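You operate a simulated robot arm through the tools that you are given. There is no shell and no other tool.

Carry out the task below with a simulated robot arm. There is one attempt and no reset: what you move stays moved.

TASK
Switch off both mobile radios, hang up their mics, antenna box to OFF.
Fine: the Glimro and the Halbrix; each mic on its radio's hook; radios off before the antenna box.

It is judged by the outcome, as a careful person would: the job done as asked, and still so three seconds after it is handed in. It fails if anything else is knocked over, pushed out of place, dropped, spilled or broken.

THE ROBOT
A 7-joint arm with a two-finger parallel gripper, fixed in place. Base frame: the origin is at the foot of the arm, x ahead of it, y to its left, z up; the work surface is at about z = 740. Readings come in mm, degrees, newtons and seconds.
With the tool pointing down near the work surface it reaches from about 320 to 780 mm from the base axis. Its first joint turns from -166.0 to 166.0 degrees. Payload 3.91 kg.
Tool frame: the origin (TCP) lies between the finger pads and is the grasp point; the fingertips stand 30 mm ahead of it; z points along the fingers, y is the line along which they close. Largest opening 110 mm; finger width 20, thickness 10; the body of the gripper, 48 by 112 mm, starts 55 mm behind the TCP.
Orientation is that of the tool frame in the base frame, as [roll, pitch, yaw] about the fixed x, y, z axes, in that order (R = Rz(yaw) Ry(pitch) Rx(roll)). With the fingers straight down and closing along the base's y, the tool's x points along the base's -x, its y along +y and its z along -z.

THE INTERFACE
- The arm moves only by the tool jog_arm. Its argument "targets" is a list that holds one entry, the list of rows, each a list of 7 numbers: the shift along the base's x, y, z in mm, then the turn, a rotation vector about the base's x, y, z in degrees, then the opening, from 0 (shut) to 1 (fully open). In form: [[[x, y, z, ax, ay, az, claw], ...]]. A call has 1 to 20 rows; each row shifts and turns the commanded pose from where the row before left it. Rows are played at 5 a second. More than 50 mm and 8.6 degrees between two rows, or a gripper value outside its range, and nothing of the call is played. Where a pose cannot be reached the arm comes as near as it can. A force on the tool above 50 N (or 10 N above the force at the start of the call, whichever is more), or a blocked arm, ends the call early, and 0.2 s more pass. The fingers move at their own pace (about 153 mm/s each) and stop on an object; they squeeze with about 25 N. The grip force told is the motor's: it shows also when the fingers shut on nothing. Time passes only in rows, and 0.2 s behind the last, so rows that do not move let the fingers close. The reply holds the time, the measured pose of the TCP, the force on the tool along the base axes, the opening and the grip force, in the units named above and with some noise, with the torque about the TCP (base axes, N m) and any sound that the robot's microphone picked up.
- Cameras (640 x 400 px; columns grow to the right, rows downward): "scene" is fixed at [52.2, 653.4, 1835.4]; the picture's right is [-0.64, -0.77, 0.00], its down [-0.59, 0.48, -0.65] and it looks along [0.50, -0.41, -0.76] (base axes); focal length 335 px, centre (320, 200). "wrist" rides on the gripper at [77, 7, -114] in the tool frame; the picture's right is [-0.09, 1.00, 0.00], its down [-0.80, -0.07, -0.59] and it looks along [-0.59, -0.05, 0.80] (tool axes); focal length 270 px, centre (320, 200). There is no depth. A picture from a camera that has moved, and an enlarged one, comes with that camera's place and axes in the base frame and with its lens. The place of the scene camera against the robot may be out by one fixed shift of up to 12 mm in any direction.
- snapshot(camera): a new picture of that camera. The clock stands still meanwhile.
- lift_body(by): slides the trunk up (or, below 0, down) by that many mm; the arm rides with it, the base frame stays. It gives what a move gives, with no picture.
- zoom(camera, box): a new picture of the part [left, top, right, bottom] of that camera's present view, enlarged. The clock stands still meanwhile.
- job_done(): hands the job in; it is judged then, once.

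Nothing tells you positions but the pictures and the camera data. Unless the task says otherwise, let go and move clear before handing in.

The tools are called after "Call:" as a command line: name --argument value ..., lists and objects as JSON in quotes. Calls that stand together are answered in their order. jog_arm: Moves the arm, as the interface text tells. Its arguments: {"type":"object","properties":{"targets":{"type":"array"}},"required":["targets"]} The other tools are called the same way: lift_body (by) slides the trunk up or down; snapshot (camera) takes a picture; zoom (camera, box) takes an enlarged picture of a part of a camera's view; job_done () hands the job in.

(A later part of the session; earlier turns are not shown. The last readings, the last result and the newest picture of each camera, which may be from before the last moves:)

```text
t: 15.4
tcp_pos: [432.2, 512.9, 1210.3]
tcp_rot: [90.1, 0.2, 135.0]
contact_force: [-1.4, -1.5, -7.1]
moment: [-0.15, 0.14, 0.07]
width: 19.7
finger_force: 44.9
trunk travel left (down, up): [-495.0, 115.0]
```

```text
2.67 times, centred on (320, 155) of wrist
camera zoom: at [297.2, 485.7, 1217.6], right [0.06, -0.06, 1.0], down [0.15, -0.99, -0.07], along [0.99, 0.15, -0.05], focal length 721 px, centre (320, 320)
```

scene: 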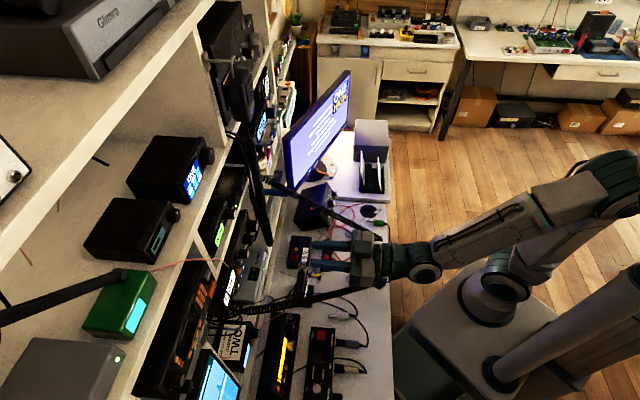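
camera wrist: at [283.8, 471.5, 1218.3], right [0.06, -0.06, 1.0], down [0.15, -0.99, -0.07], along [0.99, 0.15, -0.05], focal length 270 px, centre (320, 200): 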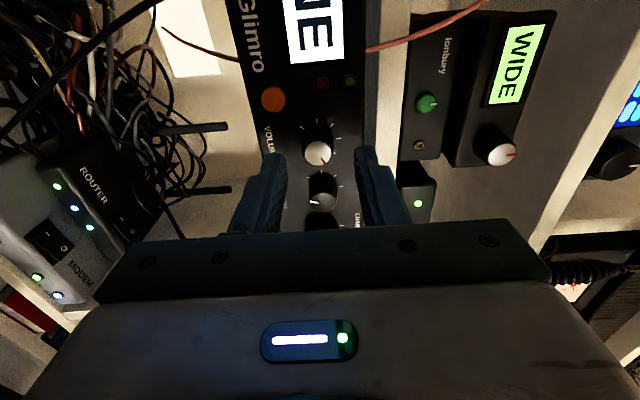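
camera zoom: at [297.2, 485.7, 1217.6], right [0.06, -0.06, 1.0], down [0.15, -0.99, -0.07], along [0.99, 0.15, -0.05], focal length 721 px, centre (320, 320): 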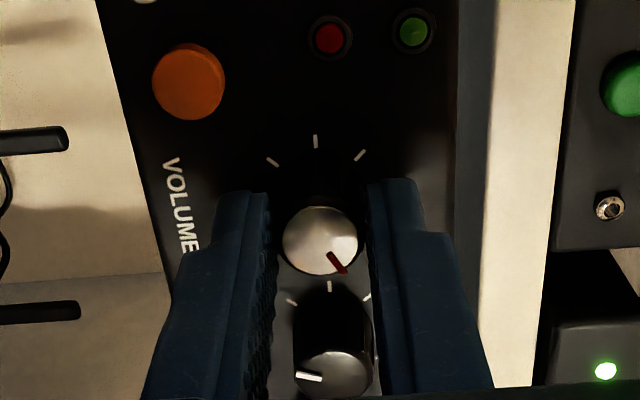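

Gripped (19.7 mm). Turning counter-clockwise in steps, watching and listening.

Call:
jog_arm --targets '[[[0, 0, -0.5, -5.3, -5.3, 0, 0.0], [0, 0, 0, -5.3, -5.3, 0, 0.0], [0, 0, 0, -5.3, -5.3, 0, 0.0], [0, 0, 0, -5.3, -5.3, 0, 0.0], [0, 0, 0, -5.3, -5.3, 0, 0.0], [0, 0, 0, -5.3, -5.3, 0, 0.0]]]'

Call:
zoom --camera "wrist" --box '[200, 50, 440, 230]'

```text
t: 16.8
tcp_pos: [432.7, 512.4, 1209.5]
tcp_rot: [90.1, 45.2, 135.2]
contact_force: [-4.1, -1.1, -12.4]
moment: [0.0, 0.04, -0.27]
width: 19.5
finger_force: 45.0
trunk travel left (down, up): [-495.0, 115.0]
```

```text
2.22 times, centred on (320, 140) of wrist
camera zoom: at [309.9, 472.9, 1160.7], right [-0.46, 0.46, 0.76], down [0.02, -0.85, 0.52], along [0.89, 0.25, 0.38], focal length 601 px, centre (320, 333)
```

zoom: 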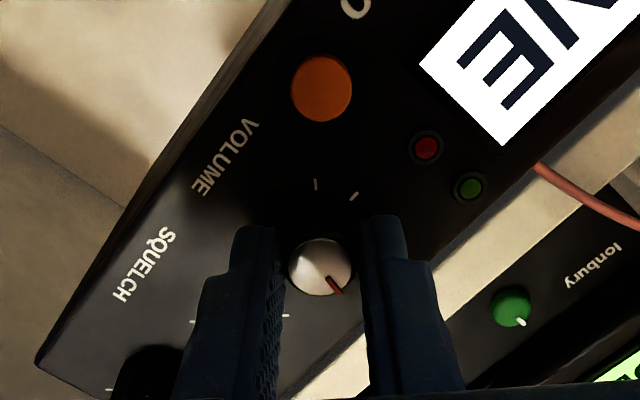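

The knob turns with the fingers. Continuing another 45° with a small downward correction.

Call:
jog_arm --targets '[[[0, 0, -0.6, -5.3, -5.3, 0, 0.0], [0, 0, -0.5, -5.3, -5.3, 0, 0.0], [0, 0, 0, -5.3, -5.3, 0, 0.0], [0, 0, 0, -5.3, -5.3, 0, 0.0], [0, 0, 0, -5.3, -5.3, 0, 0.0], [0, 0, 0, -5.3, -5.3, 0, 0.0]]]'

Call:
zoom --camera "wrist" --box '[200, 50, 440, 230]'

```text
t: 18.2
tcp_pos: [431.2, 513.8, 1211.2]
tcp_rot: [-46.0, 89.9, -0.9]
contact_force: [0.8, 2.5, 2.8]
moment: [0.22, 0.24, 0.03]
width: 20.1
finger_force: 45.3
trunk travel left (down, up): [-495.0, 115.0]
```

```text
2.22 times, centred on (320, 140) of wrist
camera zoom: at [347.1, 435.7, 1133.4], right [-0.71, 0.7, 0.09], down [-0.37, -0.47, 0.8], along [0.6, 0.53, 0.59], focal length 601 px, centre (320, 333)
```

zoom: 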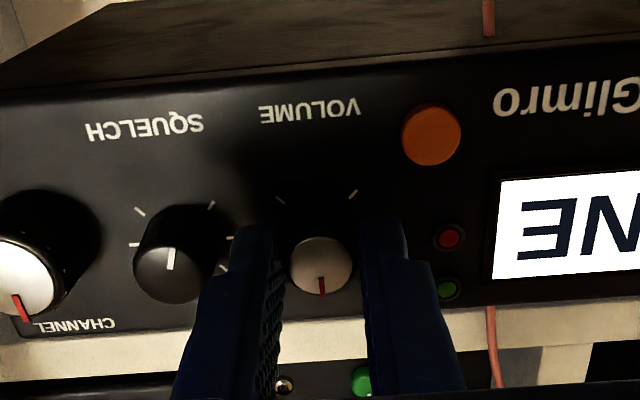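

The pointer appears to have slipped relative to the fingers in the last part, with a resisting torque. Looking closely.

Call:
zoom --camera "wrist" --box '[290, 110, 350, 175]'

Call:
zoom --camera "wrist" --box '[200, 90, 480, 200]'

Call:
zoom --camera "scene" --box '[200, 230, 270, 310]'

```text
6.15 times, centred on (320, 142) of wrist
camera zoom: at [347.1, 435.7, 1133.4], right [-0.71, 0.7, 0.09], down [-0.37, -0.47, 0.8], along [0.6, 0.53, 0.59], focal length 1663 px, centre (320, 554)
```

zoom: 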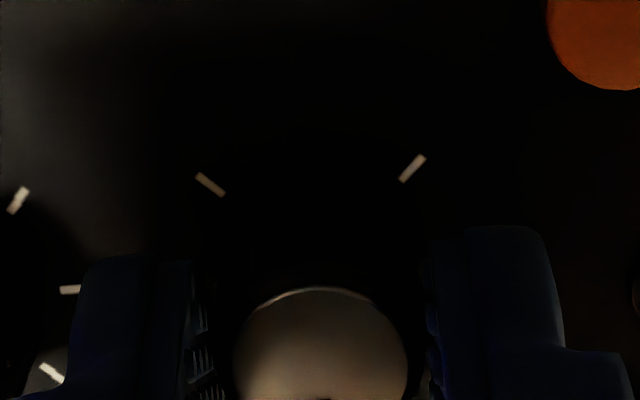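

```text
2.29 times, centred on (340, 145) of wrist
camera zoom: at [347.1, 435.7, 1133.4], right [-0.71, 0.7, 0.09], down [-0.37, -0.47, 0.8], along [0.6, 0.53, 0.59], focal length 618 px, centre (274, 326)
```

zoom: 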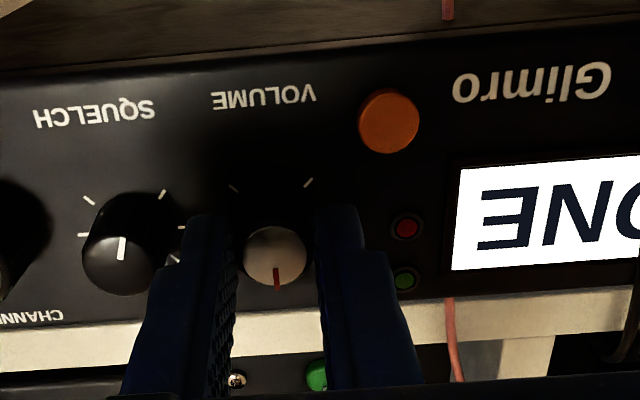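

```text
5.00 times, centred on (235, 270) of scene
camera zoom: at [52.2, 653.4, 1835.4], right [-0.64, -0.77, 0.0], down [-0.59, 0.48, -0.65], along [0.5, -0.41, -0.76], focal length 1675 px, centre (745, -150)
```

zoom: 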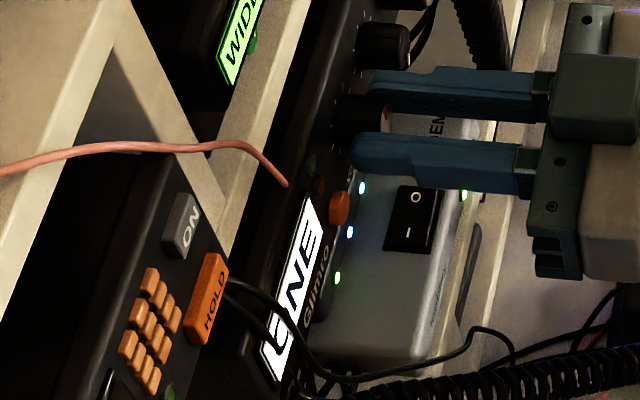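

The pointer now points straight up and stopped following. I'll release, turn the hand back and regrip to see whether it turns further or is at a stop.

Call:
jog_arm --targets '[[[0, 0, 0, 0, 0, 0, 0.25], [0, 0, 0.6, 0, 0, 0, 0.25], [0, 0, 0, 5.3, 5.3, 0, 0.25], [0, 0, 0, 5.3, 5.3, 0, 0.25], [0, 0, 0, 5.3, 5.3, 0, 0.25], [0, 0, 0, 5.3, 5.3, 0, 0.25], [0, 0, 0, 5.3, 5.3, 0, 0.25], [0, 0, 0, 5.3, 5.3, 0, 0.25], [0, 0, 0, 5.3, 5.3, 0, 0.25], [0, 0, 0, 5.3, 5.3, 0, 0.25], [0, 0, 0, 5.3, 5.3, 0, 0.25], [0, 0, 0, 5.3, 5.3, 0, 0.25], [0, 0, 0, 5.3, 5.3, 0, 0.25], [0, 0, 0, 5.3, 5.3, 0, 0.25]]]'

Call:
zoom --camera "wrist" --box '[220, 80, 420, 230]'

```text
t: 21.2
tcp_pos: [433.8, 512.8, 1209.3]
tcp_rot: [90.1, 0.0, 134.9]
contact_force: [0.0, 0.2, -0.3]
moment: [0.01, 0.03, -0.02]
width: 27.2
finger_force: 0.0
trunk travel left (down, up): [-495.0, 115.0]
```

```text
2.67 times, centred on (320, 155) of wrist
camera zoom: at [297.2, 485.0, 1217.7], right [0.06, -0.06, 1.0], down [0.15, -0.99, -0.07], along [0.99, 0.15, -0.05], focal length 721 px, centre (320, 320)
```

zoom: 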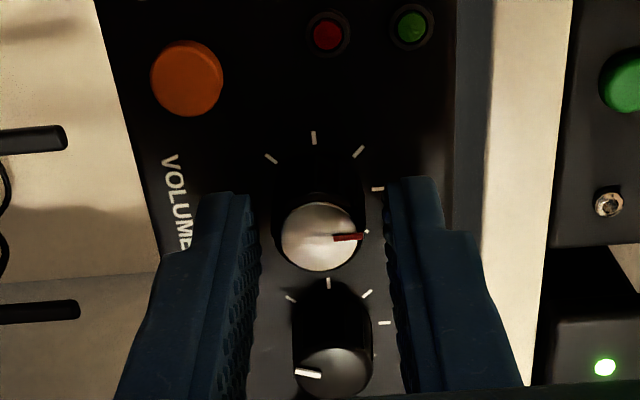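

Call:
jog_arm --targets '[[[0, 0, 0, 0, 0, 0, 0.0], [0, 0, 0, 0, 0, 0, 0.0], [0, 0, 0, -5.3, -5.3, 0, 0.0], [0, 0, 0, -5.3, -5.3, 0, 0.0], [0, 0, 0, -5.3, -5.3, 0, 0.0]]]'

Call:
zoom --camera "wrist" --box '[220, 80, 420, 230]'

```text
t: 22.4
tcp_pos: [432.0, 512.5, 1210.2]
tcp_rot: [90.0, 22.5, 135.0]
contact_force: [-2.0, -2.2, -2.2]
moment: [0.24, 0.26, -0.09]
width: 19.7
finger_force: 44.3
trunk travel left (down, up): [-495.0, 115.0]
```

```text
2.67 times, centred on (320, 155) of wrist
camera zoom: at [299.2, 482.8, 1187.1], right [-0.21, 0.21, 0.95], down [0.12, -0.96, 0.24], along [0.97, 0.17, 0.18], focal length 721 px, centre (320, 320)
```

zoom: 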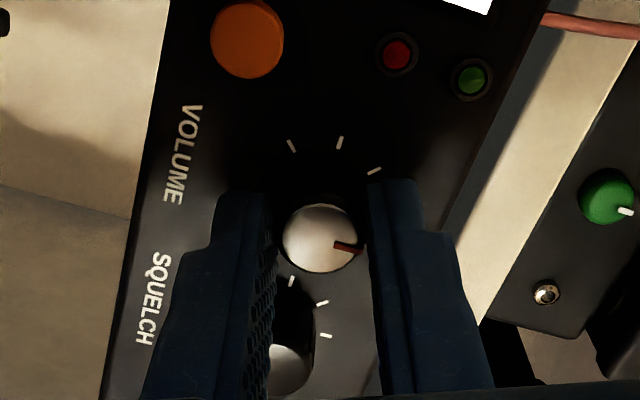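

The volume knob is against a stop pointing straight up with no change to the display, so it isn't the power switch. I'll turn it back to where it was, then release and try the orange button.

Call:
jog_arm --targets '[[[0, 0, 0, 5.8, 5.8, 0, 0.0], [0, 0, 0, 5.8, 5.8, 0, 0.0], [0, 0, 0, 5.8, 5.8, 0, 0.0], [0, 0, 0, 5.8, 5.8, 0, 0.0], [0, 0, 0, 5.8, 5.8, 0, 0.0], [0, 0, 0, 5.8, 5.8, 0, 0.0], [0, 0, 0, 5.8, 5.8, 0, 0.0]]]'

Call:
zoom --camera "wrist" --box '[200, 50, 440, 230]'

```text
t: 24.0
tcp_pos: [431.5, 511.8, 1210.2]
tcp_rot: [90.1, -35.0, 135.1]
contact_force: [-4.8, -3.6, -4.3]
moment: [0.14, -0.1, 0.45]
width: 19.7
finger_force: 45.7
trunk travel left (down, up): [-495.0, 115.0]
```

```text
2.22 times, centred on (320, 140) of wrist
camera zoom: at [309.4, 472.6, 1260.3], right [0.46, -0.46, 0.77], down [0.01, -0.86, -0.52], along [0.89, 0.25, -0.38], focal length 601 px, centre (320, 333)
```

zoom: 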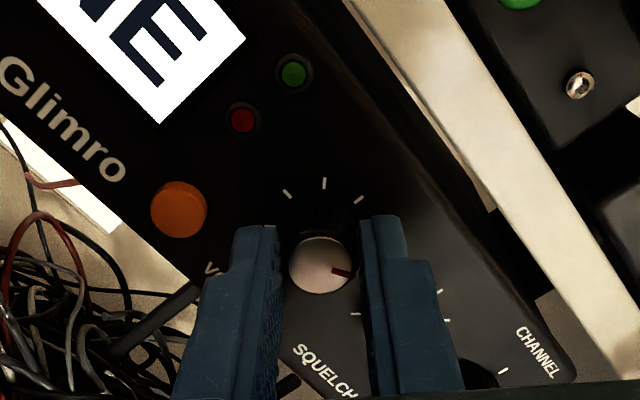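

Volume restored. Opening, backing off, and lining up closed fingers on the orange button at about u=700, v=86, z=1185.

Call:
jog_arm --targets '[[[0, 0, 0, 0, 0, 0, 0.25], [0, 0, 0, 0, 0, 0, 0.25], [-14.14, -14.14, 0, 0, 0, 0, 0.25], [-14.14, -14.14, 0, 0, 0, 0, 0.25], [-4, 4, -5, -4.95, -4.95, 0, 0], [-4, 4, -5, -4.95, -4.95, 0, 0], [-4, 4, -5, -4.95, -4.95, 0, 0], [-4, 5, -5, -4.95, -4.95, 0, 0], [-3, 6, -5, -4.95, -4.95, 0, 0], [0, 0, 0, 0, 0, 0, 0]]]'

Call:
snapshot --camera "wrist"

Call:
zoom --camera "wrist" --box '[220, 80, 420, 230]'

```text
t: 26.2
tcp_pos: [386.3, 507.9, 1184.5]
tcp_rot: [89.9, 0.1, 135.0]
contact_force: [0.1, -0.7, 0.4]
moment: [0.0, 0.03, -0.02]
width: 0.1
finger_force: 24.7
trunk travel left (down, up): [-495.0, 115.0]
```

```text
taken
camera wrist: at [249.9, 480.5, 1191.9], right [0.06, -0.06, 1.0], down [0.15, -0.99, -0.07], along [0.99, 0.15, -0.05], focal length 270 px, centre (320, 200)
```

wrist: 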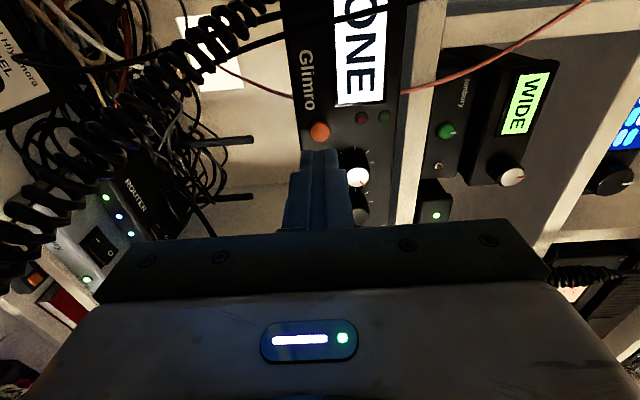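

```text
2.67 times, centred on (320, 155) of wrist
camera zoom: at [249.9, 480.5, 1191.9], right [0.06, -0.06, 1.0], down [0.15, -0.99, -0.07], along [0.99, 0.15, -0.05], focal length 721 px, centre (320, 320)
```

zoom: 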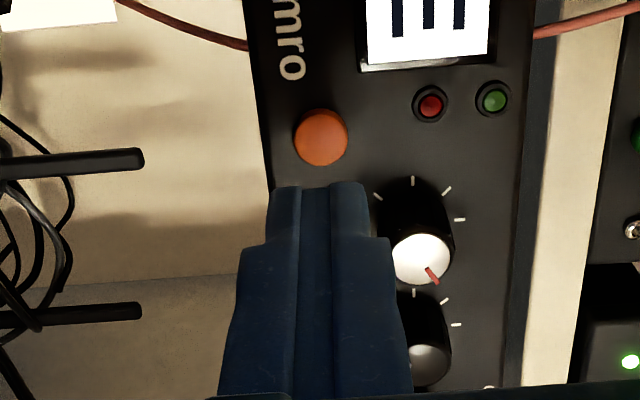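

Centred on the orange button. Advancing gently to press it.

Call:
jog_arm --targets '[[[7.07, 7.07, 0.5, 0, 0, 0, 0], [7.07, 7.07, 0.5, 0, 0, 0, 0], [5.5, 5.5, 0, 0, 0, 0, 0], [2, 2, 0, 0, 0, 0, 0], [2, 2, 0, 0, 0, 0, 0], [1.4, 1.4, 0, 0, 0, 0, 0]]]'

Call:
zoom --camera "wrist" --box '[220, 50, 420, 200]'

```text
t: 27.6
tcp_pos: [412.0, 532.2, 1186.1]
tcp_rot: [90.0, 0.0, 135.1]
contact_force: [-0.2, -0.1, 0.0]
moment: [0.01, 0.04, 0.02]
width: 0.0
finger_force: 25.0
trunk travel left (down, up): [-495.0, 115.0]
```

```text
2.67 times, centred on (320, 125) of wrist
camera zoom: at [275.1, 504.9, 1193.7], right [0.06, -0.06, 1.0], down [0.15, -0.99, -0.07], along [0.99, 0.15, -0.05], focal length 721 px, centre (320, 400)
```

zoom: 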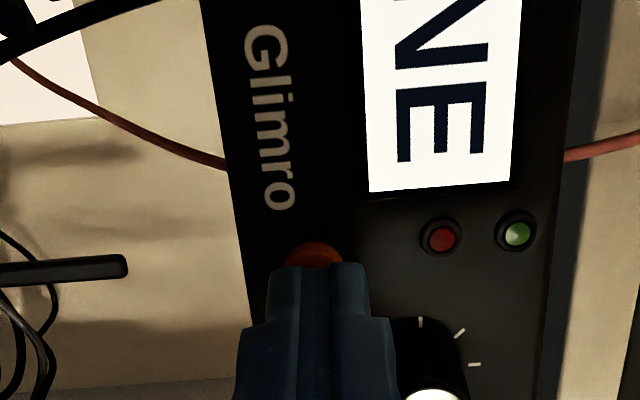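

No contact yet at tip u≈698. Continuing in small steps.

Call:
jog_arm --targets '[[[1.1, 1.1, 0, 0, 0, 0, 0], [1.1, 1.1, 0, 0, 0, 0, 0], [1.1, 1.1, 0, 0, 0, 0, 0]]]'

Call:
zoom --camera "wrist" --box '[220, 50, 420, 200]'

```text
t: 28.4
tcp_pos: [415.3, 536.8, 1186.2]
tcp_rot: [90.0, 0.1, 134.9]
contact_force: [0.4, 0.1, 1.0]
moment: [-0.04, -0.02, -0.03]
width: 0.1
finger_force: 25.3
trunk travel left (down, up): [-495.0, 115.0]
```

```text
2.67 times, centred on (320, 125) of wrist
camera zoom: at [278.4, 508.5, 1193.3], right [0.06, -0.06, 1.0], down [0.15, -0.99, -0.07], along [0.99, 0.15, -0.05], focal length 721 px, centre (320, 400)
```

zoom: 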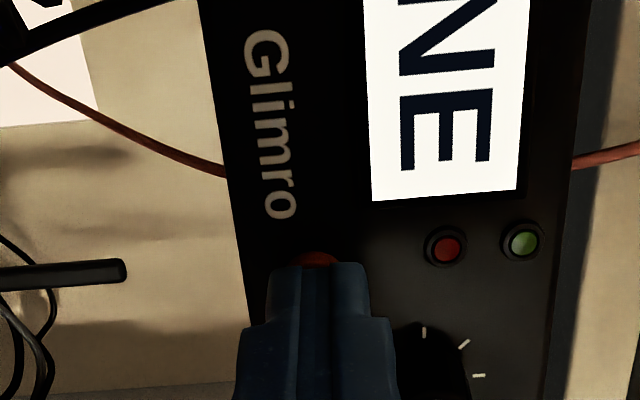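

Call:
jog_arm --targets '[[[1.1, 1.1, 0, 0, 0, 0, 0], [1.1, 1.1, 0, 0, 0, 0, 0], [1.1, 1.1, 0, 0, 0, 0, 0]]]'

Call:
zoom --camera "wrist" --box '[220, 50, 420, 200]'

```text
t: 29.2
tcp_pos: [417.9, 538.7, 1185.6]
tcp_rot: [90.1, 0.1, 135.0]
contact_force: [-4.1, -4.3, -0.8]
moment: [-0.02, 0.04, 0.02]
width: 0.0
finger_force: 25.3
trunk travel left (down, up): [-495.0, 115.0]
heard: click
```

```text
2.67 times, centred on (320, 125) of wrist
camera zoom: at [281.1, 511.0, 1193.5], right [0.06, -0.06, 1.0], down [0.15, -0.99, -0.07], along [0.99, 0.15, -0.05], focal length 721 px, centre (320, 400)
```

zoom: 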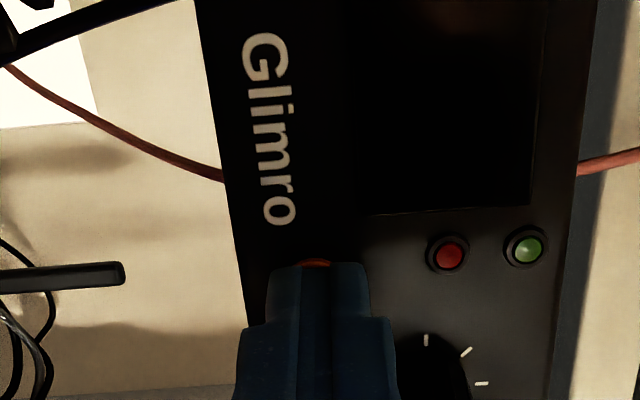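

A click, and the Glimro's display went dark — the orange button is the power. Backing off and checking it stays off before going to the Halbrix.

Call:
jog_arm --targets '[[[-5, -5, 0, 0, 0, 0, 0], [-14.14, -14.14, 0, 0, 0, 0, 0], [-14.14, -14.14, 0, 0, 0, 0, 0], [-14.14, -14.14, 0, 0, 0, 0, 0], [-14.14, -14.14, 0, 0, 0, 0, 0], [-14.14, -14.14, 0, 0, 0, 0, 0], [-14.14, -14.14, 0, 0, 0, 0, 0]]]'

Call:
snapshot --camera "wrist"

```text
t: 30.8
tcp_pos: [328.6, 449.6, 1186.9]
tcp_rot: [90.0, 0.1, 135.0]
contact_force: [0.5, -0.5, -0.4]
moment: [0.01, 0.01, 0.01]
width: 0.2
finger_force: 25.5
trunk travel left (down, up): [-495.0, 115.0]
```

```text
taken
camera wrist: at [191.8, 421.1, 1193.7], right [0.06, -0.06, 1.0], down [0.15, -0.99, -0.07], along [0.99, 0.15, -0.05], focal length 270 px, centre (320, 200)
```

wrist: 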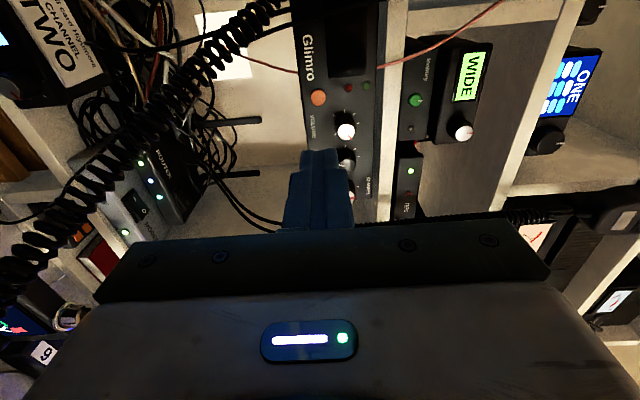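

Glimro stays off. Moving across, well back from the shelf, to face the Halbrix's orange button (about u=698, v=-234, z=1301).

Call:
jog_arm --targets '[[[28, -28.9, 14.1, 0, 0, 0, 0], [28, -28.9, 14.1, 0, 0, 0, 0], [28, -28.9, 14.1, 0, 0, 0, 0], [28, -28.9, 14.1, 0, 0, 0, 0], [28, -28.9, 14.1, 0, 0, 0, 0], [28, -28.9, 14.1, 0, 0, 0, 0], [28, -28.9, 14.1, 0, 0, 0, 0], [28, -28.9, 14.1, 0, 0, 0, 0]]]'

Call:
snapshot --camera "wrist"

Call:
zoom --camera "wrist" --box '[220, 30, 460, 180]'

```text
t: 32.6
tcp_pos: [551.1, 218.8, 1299.6]
tcp_rot: [90.0, -0.1, 135.0]
contact_force: [0.2, -0.3, 0.0]
moment: [-0.02, 0.02, 0.01]
width: 0.0
finger_force: 24.9
trunk travel left (down, up): [-495.0, 115.0]
```

```text
taken
camera wrist: at [415.6, 190.0, 1306.6], right [0.06, -0.06, 1.0], down [0.15, -0.99, -0.07], along [0.99, 0.15, -0.05], focal length 270 px, centre (320, 200)
```

wrist: 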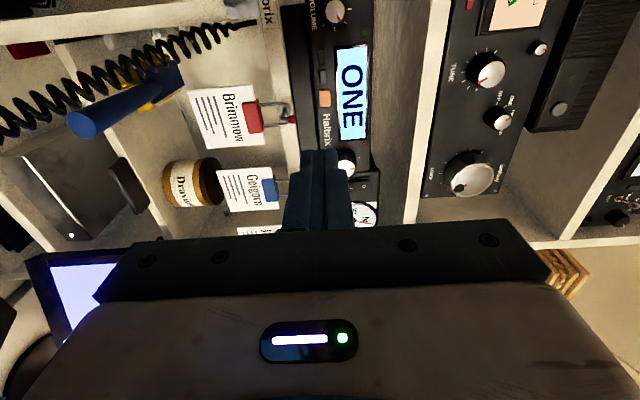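

```text
2.67 times, centred on (340, 105) of wrist
camera zoom: at [415.6, 190.0, 1306.6], right [0.06, -0.06, 1.0], down [0.15, -0.99, -0.07], along [0.99, 0.15, -0.05], focal length 721 px, centre (267, 453)
```

zoom: 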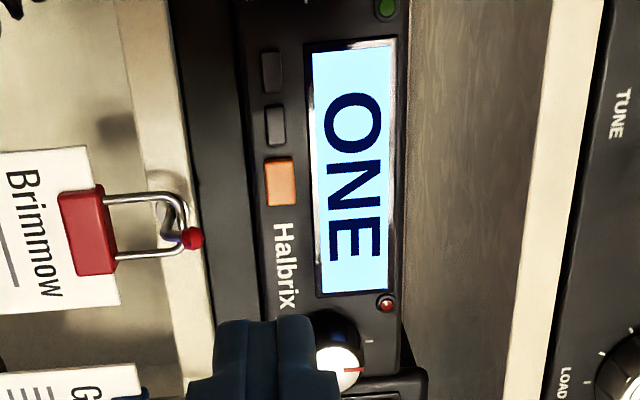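

Halbrix button refined to about u=701, v=-237, z=1304; the red clip's ball below it is cleared by ~10 mm. Advancing to just in front.

Call:
jog_arm --targets '[[[16.9, 11.3, 2.4, 0, 0, 0, 0], [14.14, 14.14, 0, 0, 0, 0, 0], [14.14, 14.14, 0, 0, 0, 0, 0], [14.14, 14.14, 0, 0, 0, 0, 0], [10, 10, 0, 0, 0, 0, 0]]]'

Call:
snapshot --camera "wrist"

Call:
zoom --camera "wrist" --box '[220, 80, 420, 230]'

```text
t: 33.8
tcp_pos: [622.0, 281.4, 1300.8]
tcp_rot: [90.0, 0.1, 135.0]
contact_force: [-0.8, 0.1, 0.1]
moment: [-0.06, 0.01, -0.01]
width: 0.1
finger_force: 25.1
trunk travel left (down, up): [-495.0, 115.0]
```

```text
taken
camera wrist: at [486.6, 254.7, 1308.3], right [0.06, -0.06, 1.0], down [0.15, -0.99, -0.07], along [0.99, 0.15, -0.05], focal length 270 px, centre (320, 200)
```

wrist: 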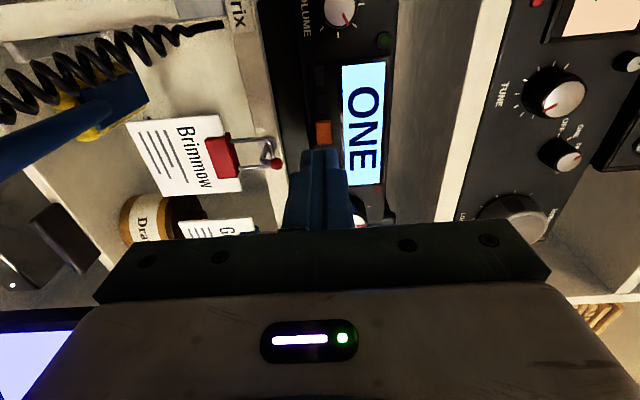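

```text
2.67 times, centred on (320, 155) of wrist
camera zoom: at [486.6, 254.7, 1308.3], right [0.06, -0.06, 1.0], down [0.15, -0.99, -0.07], along [0.99, 0.15, -0.05], focal length 721 px, centre (320, 320)
```

zoom: 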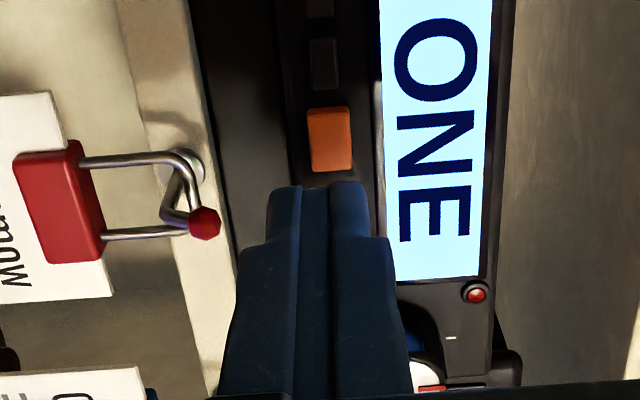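

Lined up just below the bezel; making a 2 mm adjustment and pressing in small steps.

Call:
jog_arm --targets '[[[5.7, 8.5, 1.2, 0, 0, 0, 0], [7.07, 7.07, 0, 0, 0, 0, 0], [5, 5, 0, 0, 0, 0, 0], [2, 2, 0, 0, 0, 0, 0], [1.1, 1.1, 0, 0, 0, 0, 0], [1.1, 1.1, 0, 0, 0, 0, 0]]]'

Call:
zoom --camera "wrist" --box '[220, 80, 420, 230]'

```text
t: 35.2
tcp_pos: [643.0, 307.4, 1303.5]
tcp_rot: [89.9, 0.1, 135.0]
contact_force: [-1.2, -0.5, -0.8]
moment: [-0.05, -0.03, 0.0]
width: 0.0
finger_force: 25.5
trunk travel left (down, up): [-495.0, 115.0]
```

```text
2.67 times, centred on (320, 155) of wrist
camera zoom: at [507.3, 279.2, 1310.0], right [0.06, -0.06, 1.0], down [0.15, -0.99, -0.07], along [0.99, 0.15, -0.05], focal length 721 px, centre (320, 320)
```

zoom: 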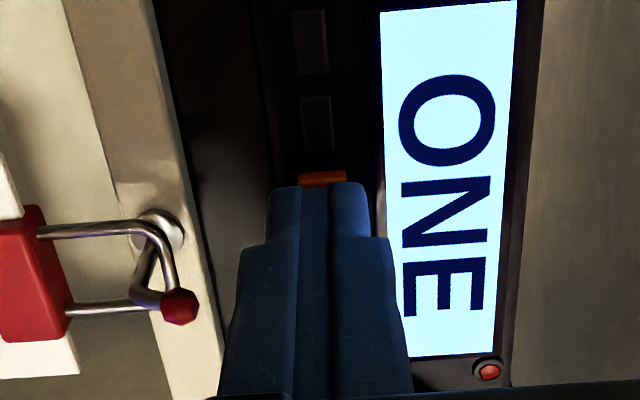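

Call:
jog_arm --targets '[[[1.1, 1.1, 0, 0, 0, 0, 0], [0.9, 0.9, 0, 0, 0, 0, 0], [0.9, 0.9, 0, 0, 0, 0, 0]]]'

Call:
zoom --camera "wrist" --box '[220, 80, 420, 230]'

```text
t: 36.0
tcp_pos: [645.1, 309.6, 1303.4]
tcp_rot: [90.0, 0.2, 135.0]
contact_force: [-8.0, -5.1, -3.1]
moment: [-0.03, 0.06, 0.03]
width: 0.0
finger_force: 25.2
trunk travel left (down, up): [-495.0, 115.0]
heard: click
```

```text
2.67 times, centred on (320, 155) of wrist
camera zoom: at [509.4, 281.4, 1310.1], right [0.06, -0.06, 1.0], down [0.15, -0.99, -0.07], along [0.99, 0.15, -0.05], focal length 721 px, centre (320, 320)
```

zoom: 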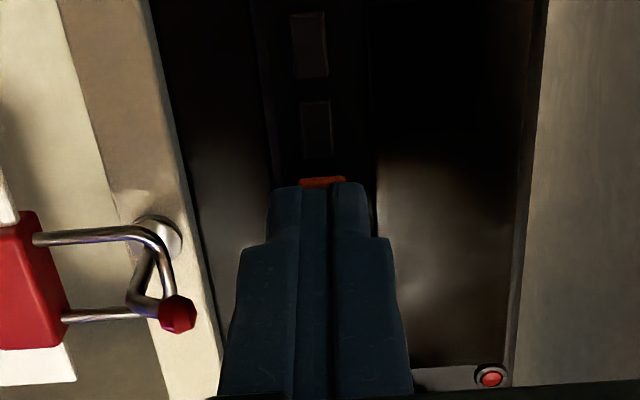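

The Halbrix clicked off too. Backing straight out and checking both radios, then looking at the antenna box.

Call:
jog_arm --targets '[[[-5, -5, 0, 0, 0, 0, 0], [-14.14, -14.14, 0, 0, 0, 0, 0], [-14.14, -14.14, 0, 0, 0, 0, 0], [-14.14, -14.14, 0, 0, 0, 0, 0], [-14.14, -14.14, 0, 0, 0, 0, 0], [-14.14, -14.14, 0, 0, 0, 0, 0], [-14.14, -14.14, 0, 0, 0, 0, 0], [-28.28, -28.28, 0, 0, 0, 0, 0]]]'

Call:
snapshot --camera "wrist"

Call:
zoom --camera "scene" --box '[200, 200, 400, 400]'

Call:
zoom --camera "scene" --box '[210, 300, 270, 360]'

```text
t: 37.8
tcp_pos: [527.4, 190.8, 1302.4]
tcp_rot: [90.0, 0.2, 135.0]
contact_force: [0.4, 0.1, -0.4]
moment: [-0.01, 0.01, -0.03]
width: 0.0
finger_force: 24.8
trunk travel left (down, up): [-495.0, 115.0]
```

```text
taken
camera wrist: at [392.4, 164.0, 1309.6], right [0.06, -0.06, 1.0], down [0.15, -0.99, -0.07], along [0.99, 0.15, -0.05], focal length 270 px, centre (320, 200)
```

wrist: 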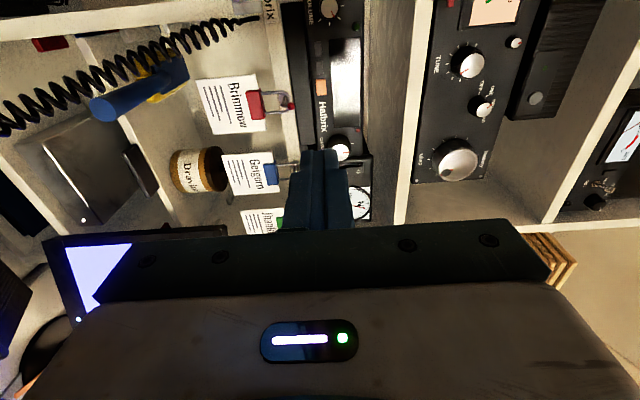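

```text
2.00 times, centred on (300, 300) of scene
camera zoom: at [52.2, 653.4, 1835.4], right [-0.64, -0.77, 0.0], down [-0.59, 0.48, -0.65], along [0.5, -0.41, -0.76], focal length 670 px, centre (360, 0)
```

zoom: 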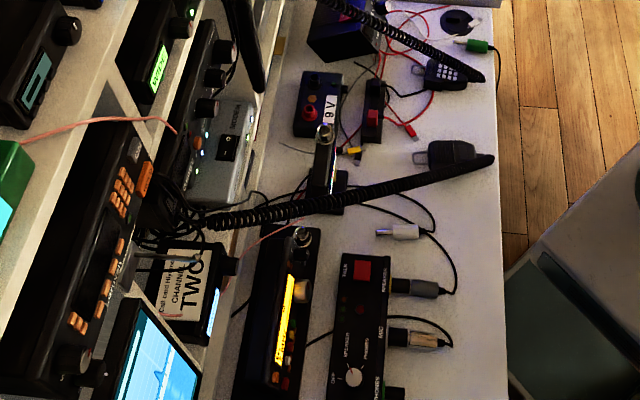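

```text
6.67 times, centred on (240, 330) of scene
camera zoom: at [52.2, 653.4, 1835.4], right [-0.64, -0.77, 0.0], down [-0.59, 0.48, -0.65], along [0.5, -0.41, -0.76], focal length 2234 px, centre (853, -667)
```

zoom: 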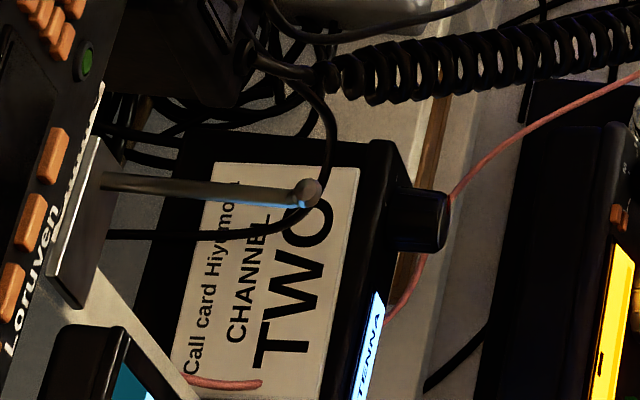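

Both radios are off (dark displays). Next the antenna box: I'll swing across with the camera rolled to the top for an upright, downward look.

Call:
jog_arm --targets '[[[-25.1, 15.9, -18.5, 5.3, 5.3, 0, 0.3], [-25.1, 15.9, -18.5, 5.3, 5.3, 0, 0.3], [-25.1, 15.9, -18.5, 5.3, 5.3, 0, 0.3], [-25.1, 15.9, -18.5, 5.3, 5.3, 0, 0.3], [-25.1, 15.9, -18.5, 5.3, 5.3, 0, 0.3], [-25.1, 15.9, -18.5, 5.3, 5.3, 0, 0.3], [-25.1, 15.9, -18.5, 5.3, 5.3, 0, 0.3], [-25.1, 15.9, -18.5, 5.3, 5.3, 0, 0.3], [-25.1, 15.9, -18.5, 5.3, 5.3, 0, 0.3], [-25.1, 15.9, -18.5, 5.3, 5.3, 0, 0.3], [-25.1, 15.9, -18.5, 5.3, 5.3, 0, 0.3], [-25.1, 15.9, -18.5, 5.3, 5.3, 0, 0.3]]]'

Call:
snapshot --camera "wrist"

```text
t: 40.4
tcp_pos: [259.9, 420.7, 1108.0]
tcp_rot: [137.1, -89.8, 87.9]
contact_force: [0.7, 0.3, 0.8]
moment: [0.03, 0.03, -0.01]
width: 32.9
finger_force: 0.1
out of reach, approached as far as the arm can: row 6, 7, 8, 9, 10
trunk travel left (down, up): [-495.0, 115.0]
```

```text
taken
camera wrist: at [183.5, 335.0, 1186.1], right [0.7, -0.71, -0.09], down [-0.47, -0.37, -0.8], along [0.53, 0.6, -0.59], focal length 270 px, centre (320, 200)
```

wrist: 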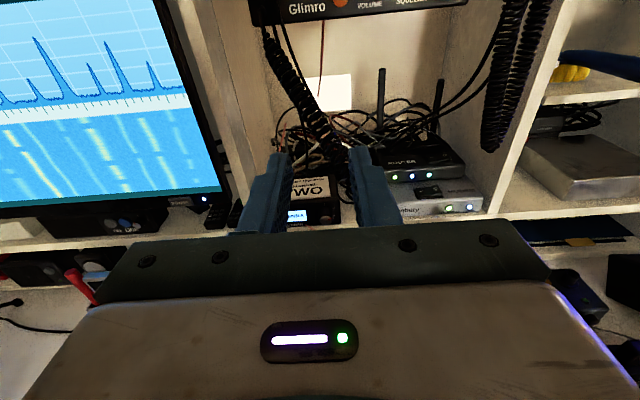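

Upright view now: the antenna box sits low in the bay with the cord in front of its knob side. I'll open the fingers and lower for a clear look at its knob.

Call:
jog_arm --targets '[[[0, 0, -20, 0, 0, 0, 1], [0, 0, -20, 0, 0, 0, 1], [0, 0, -20, 0, 0, 0, 1]]]'

Call:
snapshot --camera "wrist"

Call:
zoom --camera "wrist" --box '[250, 140, 390, 240]'

```text
t: 41.2
tcp_pos: [262.6, 422.0, 1049.4]
tcp_rot: [107.6, -89.8, 117.3]
contact_force: [0.1, 0.1, 0.2]
moment: [0.02, 0.0, 0.01]
width: 109.8
finger_force: 0.1
trunk travel left (down, up): [-495.0, 115.0]
```

```text
taken
camera wrist: at [184.7, 336.0, 1126.5], right [0.7, -0.71, -0.09], down [-0.47, -0.37, -0.8], along [0.53, 0.6, -0.59], focal length 270 px, centre (320, 200)
```

wrist: 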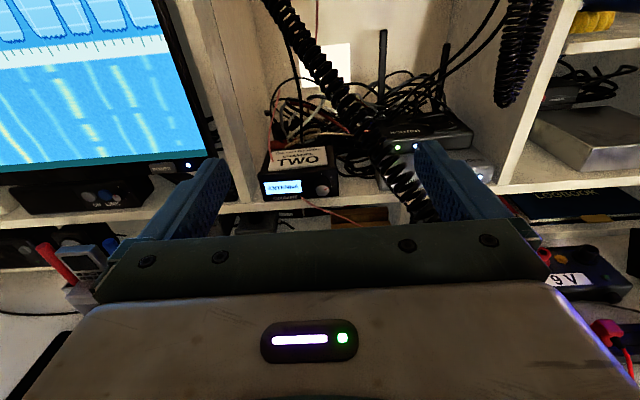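

```text
4.00 times, centred on (320, 190) of wrist
camera zoom: at [184.7, 336.0, 1126.5], right [0.7, -0.71, -0.09], down [-0.47, -0.37, -0.8], along [0.53, 0.6, -0.59], focal length 1081 px, centre (320, 240)
```

zoom: 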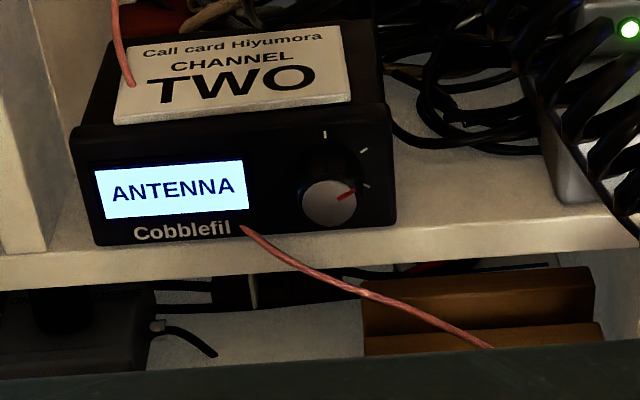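

Antenna knob: three marks (up, 30° right-up, 30° right-down), pointer on the middle one, display "ANTENNA". I'll come lower and nearer to measure it and check what lies in front.

Call:
jog_arm --targets '[[[0, 0, -20, 0, 0, 0, 1], [0, 0, -20, 0, 0, 0, 1], [0, 0, -20, 0, 0, 0, 1], [0, 0, -20, 0, 0, 0, 1]]]'

Call:
snapshot --camera "wrist"

Call:
zoom --camera "wrist" --box '[240, 80, 400, 200]'

Call:
zoom --camera "scene" --box '[200, 240, 400, 400]'

```text
t: 42.2
tcp_pos: [261.3, 421.0, 970.0]
tcp_rot: [103.7, -89.8, 121.2]
contact_force: [0.0, -0.1, 0.5]
moment: [-0.01, 0.01, 0.0]
width: 109.8
finger_force: 0.0
trunk travel left (down, up): [-495.0, 115.0]
```

```text
taken
camera wrist: at [184.6, 334.6, 1046.9], right [0.7, -0.7, -0.09], down [-0.47, -0.37, -0.8], along [0.53, 0.6, -0.59], focal length 270 px, centre (320, 200)
```

wrist: 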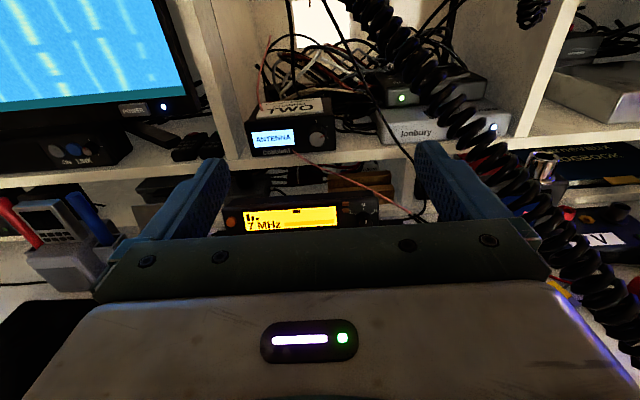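

```text
3.33 times, centred on (320, 140) of wrist
camera zoom: at [184.6, 334.6, 1046.9], right [0.7, -0.7, -0.09], down [-0.47, -0.37, -0.8], along [0.53, 0.6, -0.59], focal length 901 px, centre (320, 400)
```

zoom: 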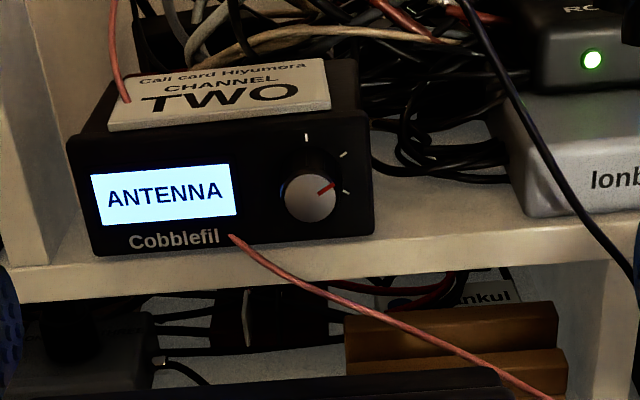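

```text
2.50 times, centred on (300, 320) of scene
camera zoom: at [52.2, 653.4, 1835.4], right [-0.64, -0.77, 0.0], down [-0.59, 0.48, -0.65], along [0.5, -0.41, -0.76], focal length 838 px, centre (370, -100)
```

zoom: 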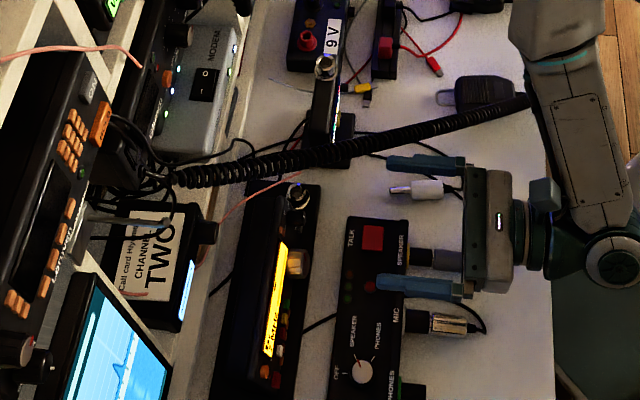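

The antenna knob is at about u=688, v=122, z=906. The Glimro mic's cord stretches across the approach, so I'll hang the mics first; raising up and pointing the tool down over the Glimro's mic.

Call:
jog_arm --targets '[[[-14, -14, 30, 0, 0, 0, 1], [-14, -14, 30, 0, 0, 0, 1], [-7, -7, 30, 0, 0, 0, 1], [0, 0, 30, -5.3, 5.3, 0, 1], [10, -18, 20, -5.3, 5.3, 0, 1], [10, -18, 10, -5.3, 5.3, 0, 1], [15, -20, 0, -5.3, 5.3, 0, 1], [15, -20, 0, -5.3, 5.3, 0, 1], [15, -20, 0, -5.3, 5.3, 0, 1], [15, -20, 0, -5.3, 5.3, 0, 1], [15, -20, 0, -5.3, 5.3, 0, 1], [15, -20, 0, -5.3, 5.3, 0, 1]]]'

Call:
snapshot --camera "wrist"

Call:
snapshot --camera "scene"

```text
t: 44.8
tcp_pos: [341.1, 271.1, 1115.1]
tcp_rot: [180.0, -22.4, 45.2]
contact_force: [0.4, -0.1, 0.2]
moment: [-0.01, 0.0, -0.04]
width: 109.9
finger_force: 0.1
out of reach, approached as far as the arm can: row 1, 2, 3
trunk travel left (down, up): [-495.0, 115.0]
```

```text
taken
camera wrist: at [364.7, 284.4, 1251.4], right [0.65, -0.76, -0.03], down [-0.73, -0.64, 0.24], along [-0.21, -0.13, -0.97], focal length 270 px, centre (320, 200)
```

wrist: 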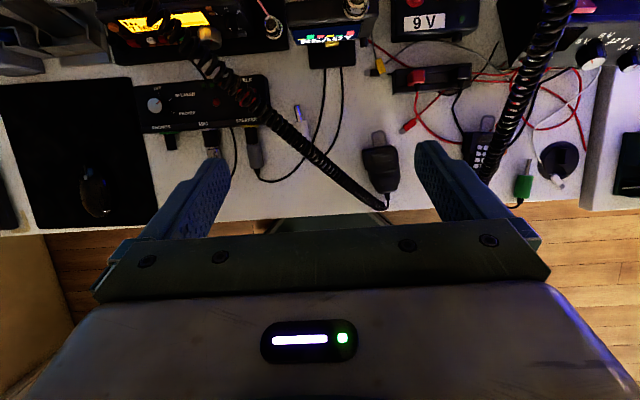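

```text
taken
```

scene: 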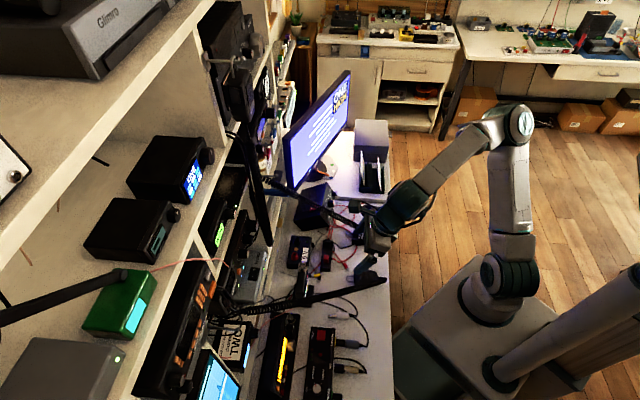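

I can see both mics, loops toward the shelf. Zooming to get their outline, width and loop.

Call:
zoom --camera "wrist" --box '[340, 110, 440, 220]'

Call:
zoom --camera "wrist" --box '[440, 90, 560, 200]'

Call:
zoom --camera "scene" --box '[330, 190, 400, 300]'

```text
3.64 times, centred on (390, 165) of wrist
camera zoom: at [364.7, 284.4, 1251.4], right [0.65, -0.76, -0.03], down [-0.73, -0.64, 0.24], along [-0.21, -0.13, -0.97], focal length 983 px, centre (66, 327)
```

zoom: 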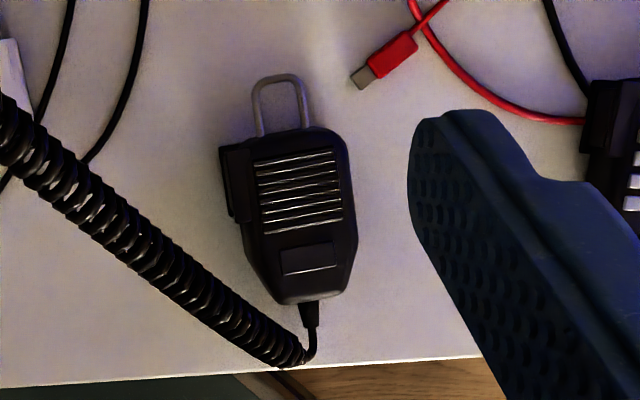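

```text
3.64 times, centred on (500, 145) of wrist
camera zoom: at [364.7, 284.4, 1251.4], right [0.65, -0.76, -0.03], down [-0.73, -0.64, 0.24], along [-0.21, -0.13, -0.97], focal length 983 px, centre (-334, 400)
```

zoom: 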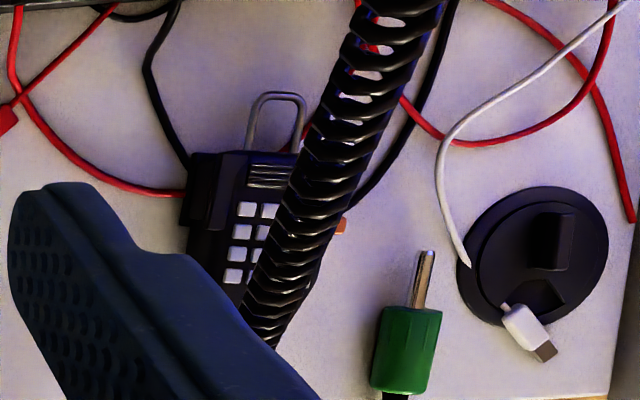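

```text
3.64 times, centred on (365, 245) of scene
camera zoom: at [52.2, 653.4, 1835.4], right [-0.64, -0.77, 0.0], down [-0.59, 0.48, -0.65], along [0.5, -0.41, -0.76], focal length 1218 px, centre (156, 36)
```

zoom: 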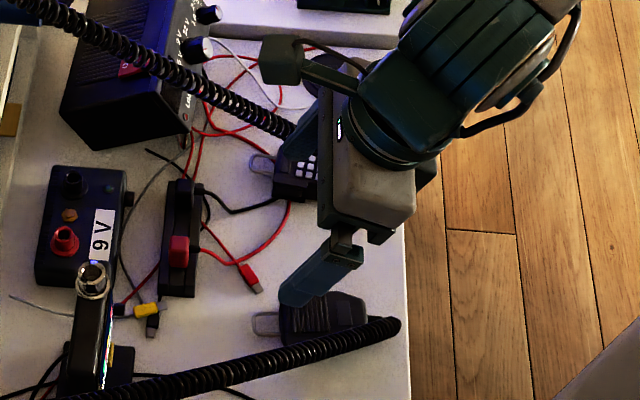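

Mic 1 (Glimro's, cord runs to the Glimro) is graspable across its width with the loop ahead of it. Before picking it up, I'll test that the hanging pose at the Glimro hook (rod from about u=714 to 660, v=231, z=1241) is reachable with the camera on top.

Call:
jog_arm --targets '[[[-12, 32, 8.9, 5.27, -5.27, 0, 0.7], [-12, 32, 8.9, 5.27, -5.27, 0, 0.7], [-12, 32, 8.9, 5.27, -5.27, 0, 0.7], [-12, 32, 8.9, 5.27, -5.27, 0, 0.7], [-12, 32, 8.9, 5.27, -5.27, 0, 0.7], [-12, 32, 8.9, 5.27, -5.27, 0, 0.7], [-12, 32, 8.9, 5.27, -5.27, 0, 0.7], [-12, 32, 8.9, 5.27, -5.27, 0, 0.7], [-12, 32, 8.9, 5.27, -5.27, 0, 0.7]]]'

Call:
snapshot --camera "wrist"

Call:
snapshot --camera "scene"

```text
t: 46.8
tcp_pos: [232.2, 559.2, 1195.4]
tcp_rot: [146.5, -89.6, 78.5]
contact_force: [0.1, 0.5, -0.1]
moment: [-0.03, 0.01, -0.01]
width: 77.0
finger_force: 0.0
trunk travel left (down, up): [-495.0, 115.0]
```

```text
taken
camera wrist: at [155.6, 474.0, 1273.8], right [0.7, -0.7, -0.08], down [-0.47, -0.38, -0.8], along [0.53, 0.6, -0.6], focal length 270 px, centre (320, 200)
```

wrist: 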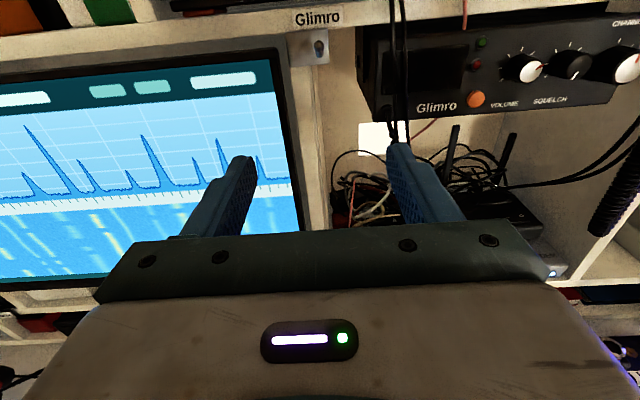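

```text
taken
```

scene: 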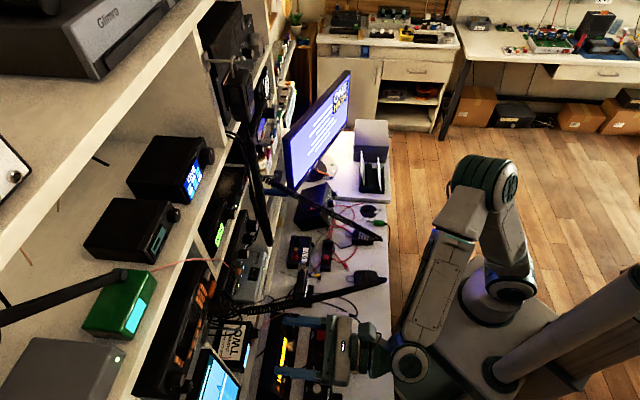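

The pose is reachable and the hook is visible. Zooming on the hook and the cord routing around it.

Call:
zoom --camera "wrist" --box '[270, 0, 370, 80]'

Call:
zoom --camera "wrist" --box '[340, 0, 540, 150]'

Call:
zoom --camera "scene" --box '[190, 250, 330, 400]'

```text
5.00 times, centred on (320, 40) of wrist
camera zoom: at [155.6, 474.0, 1273.8], right [0.7, -0.7, -0.08], down [-0.47, -0.38, -0.8], along [0.53, 0.6, -0.6], focal length 1351 px, centre (320, 1000)
```

zoom: 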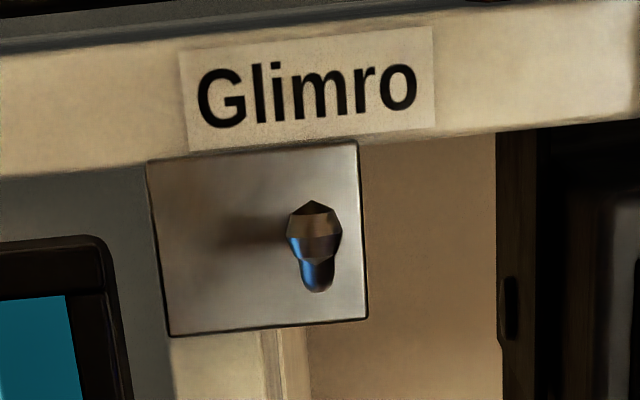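

```text
2.67 times, centred on (440, 75) of wrist
camera zoom: at [155.6, 474.0, 1273.8], right [0.7, -0.7, -0.08], down [-0.47, -0.38, -0.8], along [0.53, 0.6, -0.6], focal length 721 px, centre (0, 533)
```

zoom: 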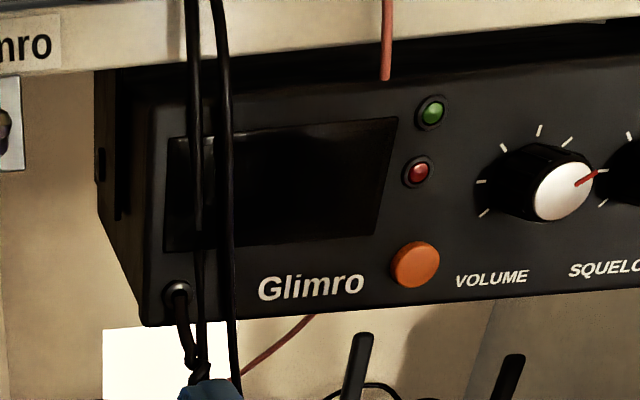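

```text
2.67 times, centred on (260, 325) of scene
camera zoom: at [52.2, 653.4, 1835.4], right [-0.64, -0.77, 0.0], down [-0.59, 0.48, -0.65], along [0.5, -0.41, -0.76], focal length 893 px, centre (480, -133)
```

zoom: 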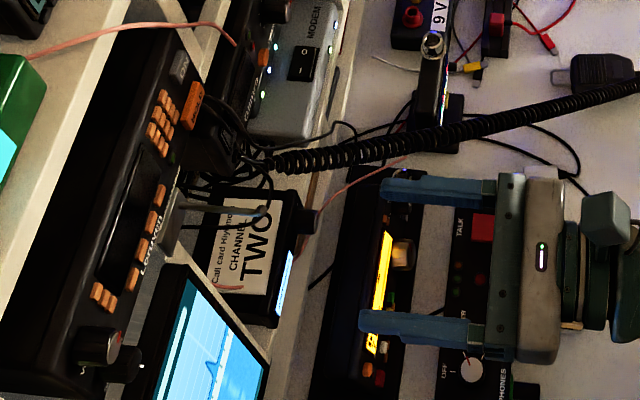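

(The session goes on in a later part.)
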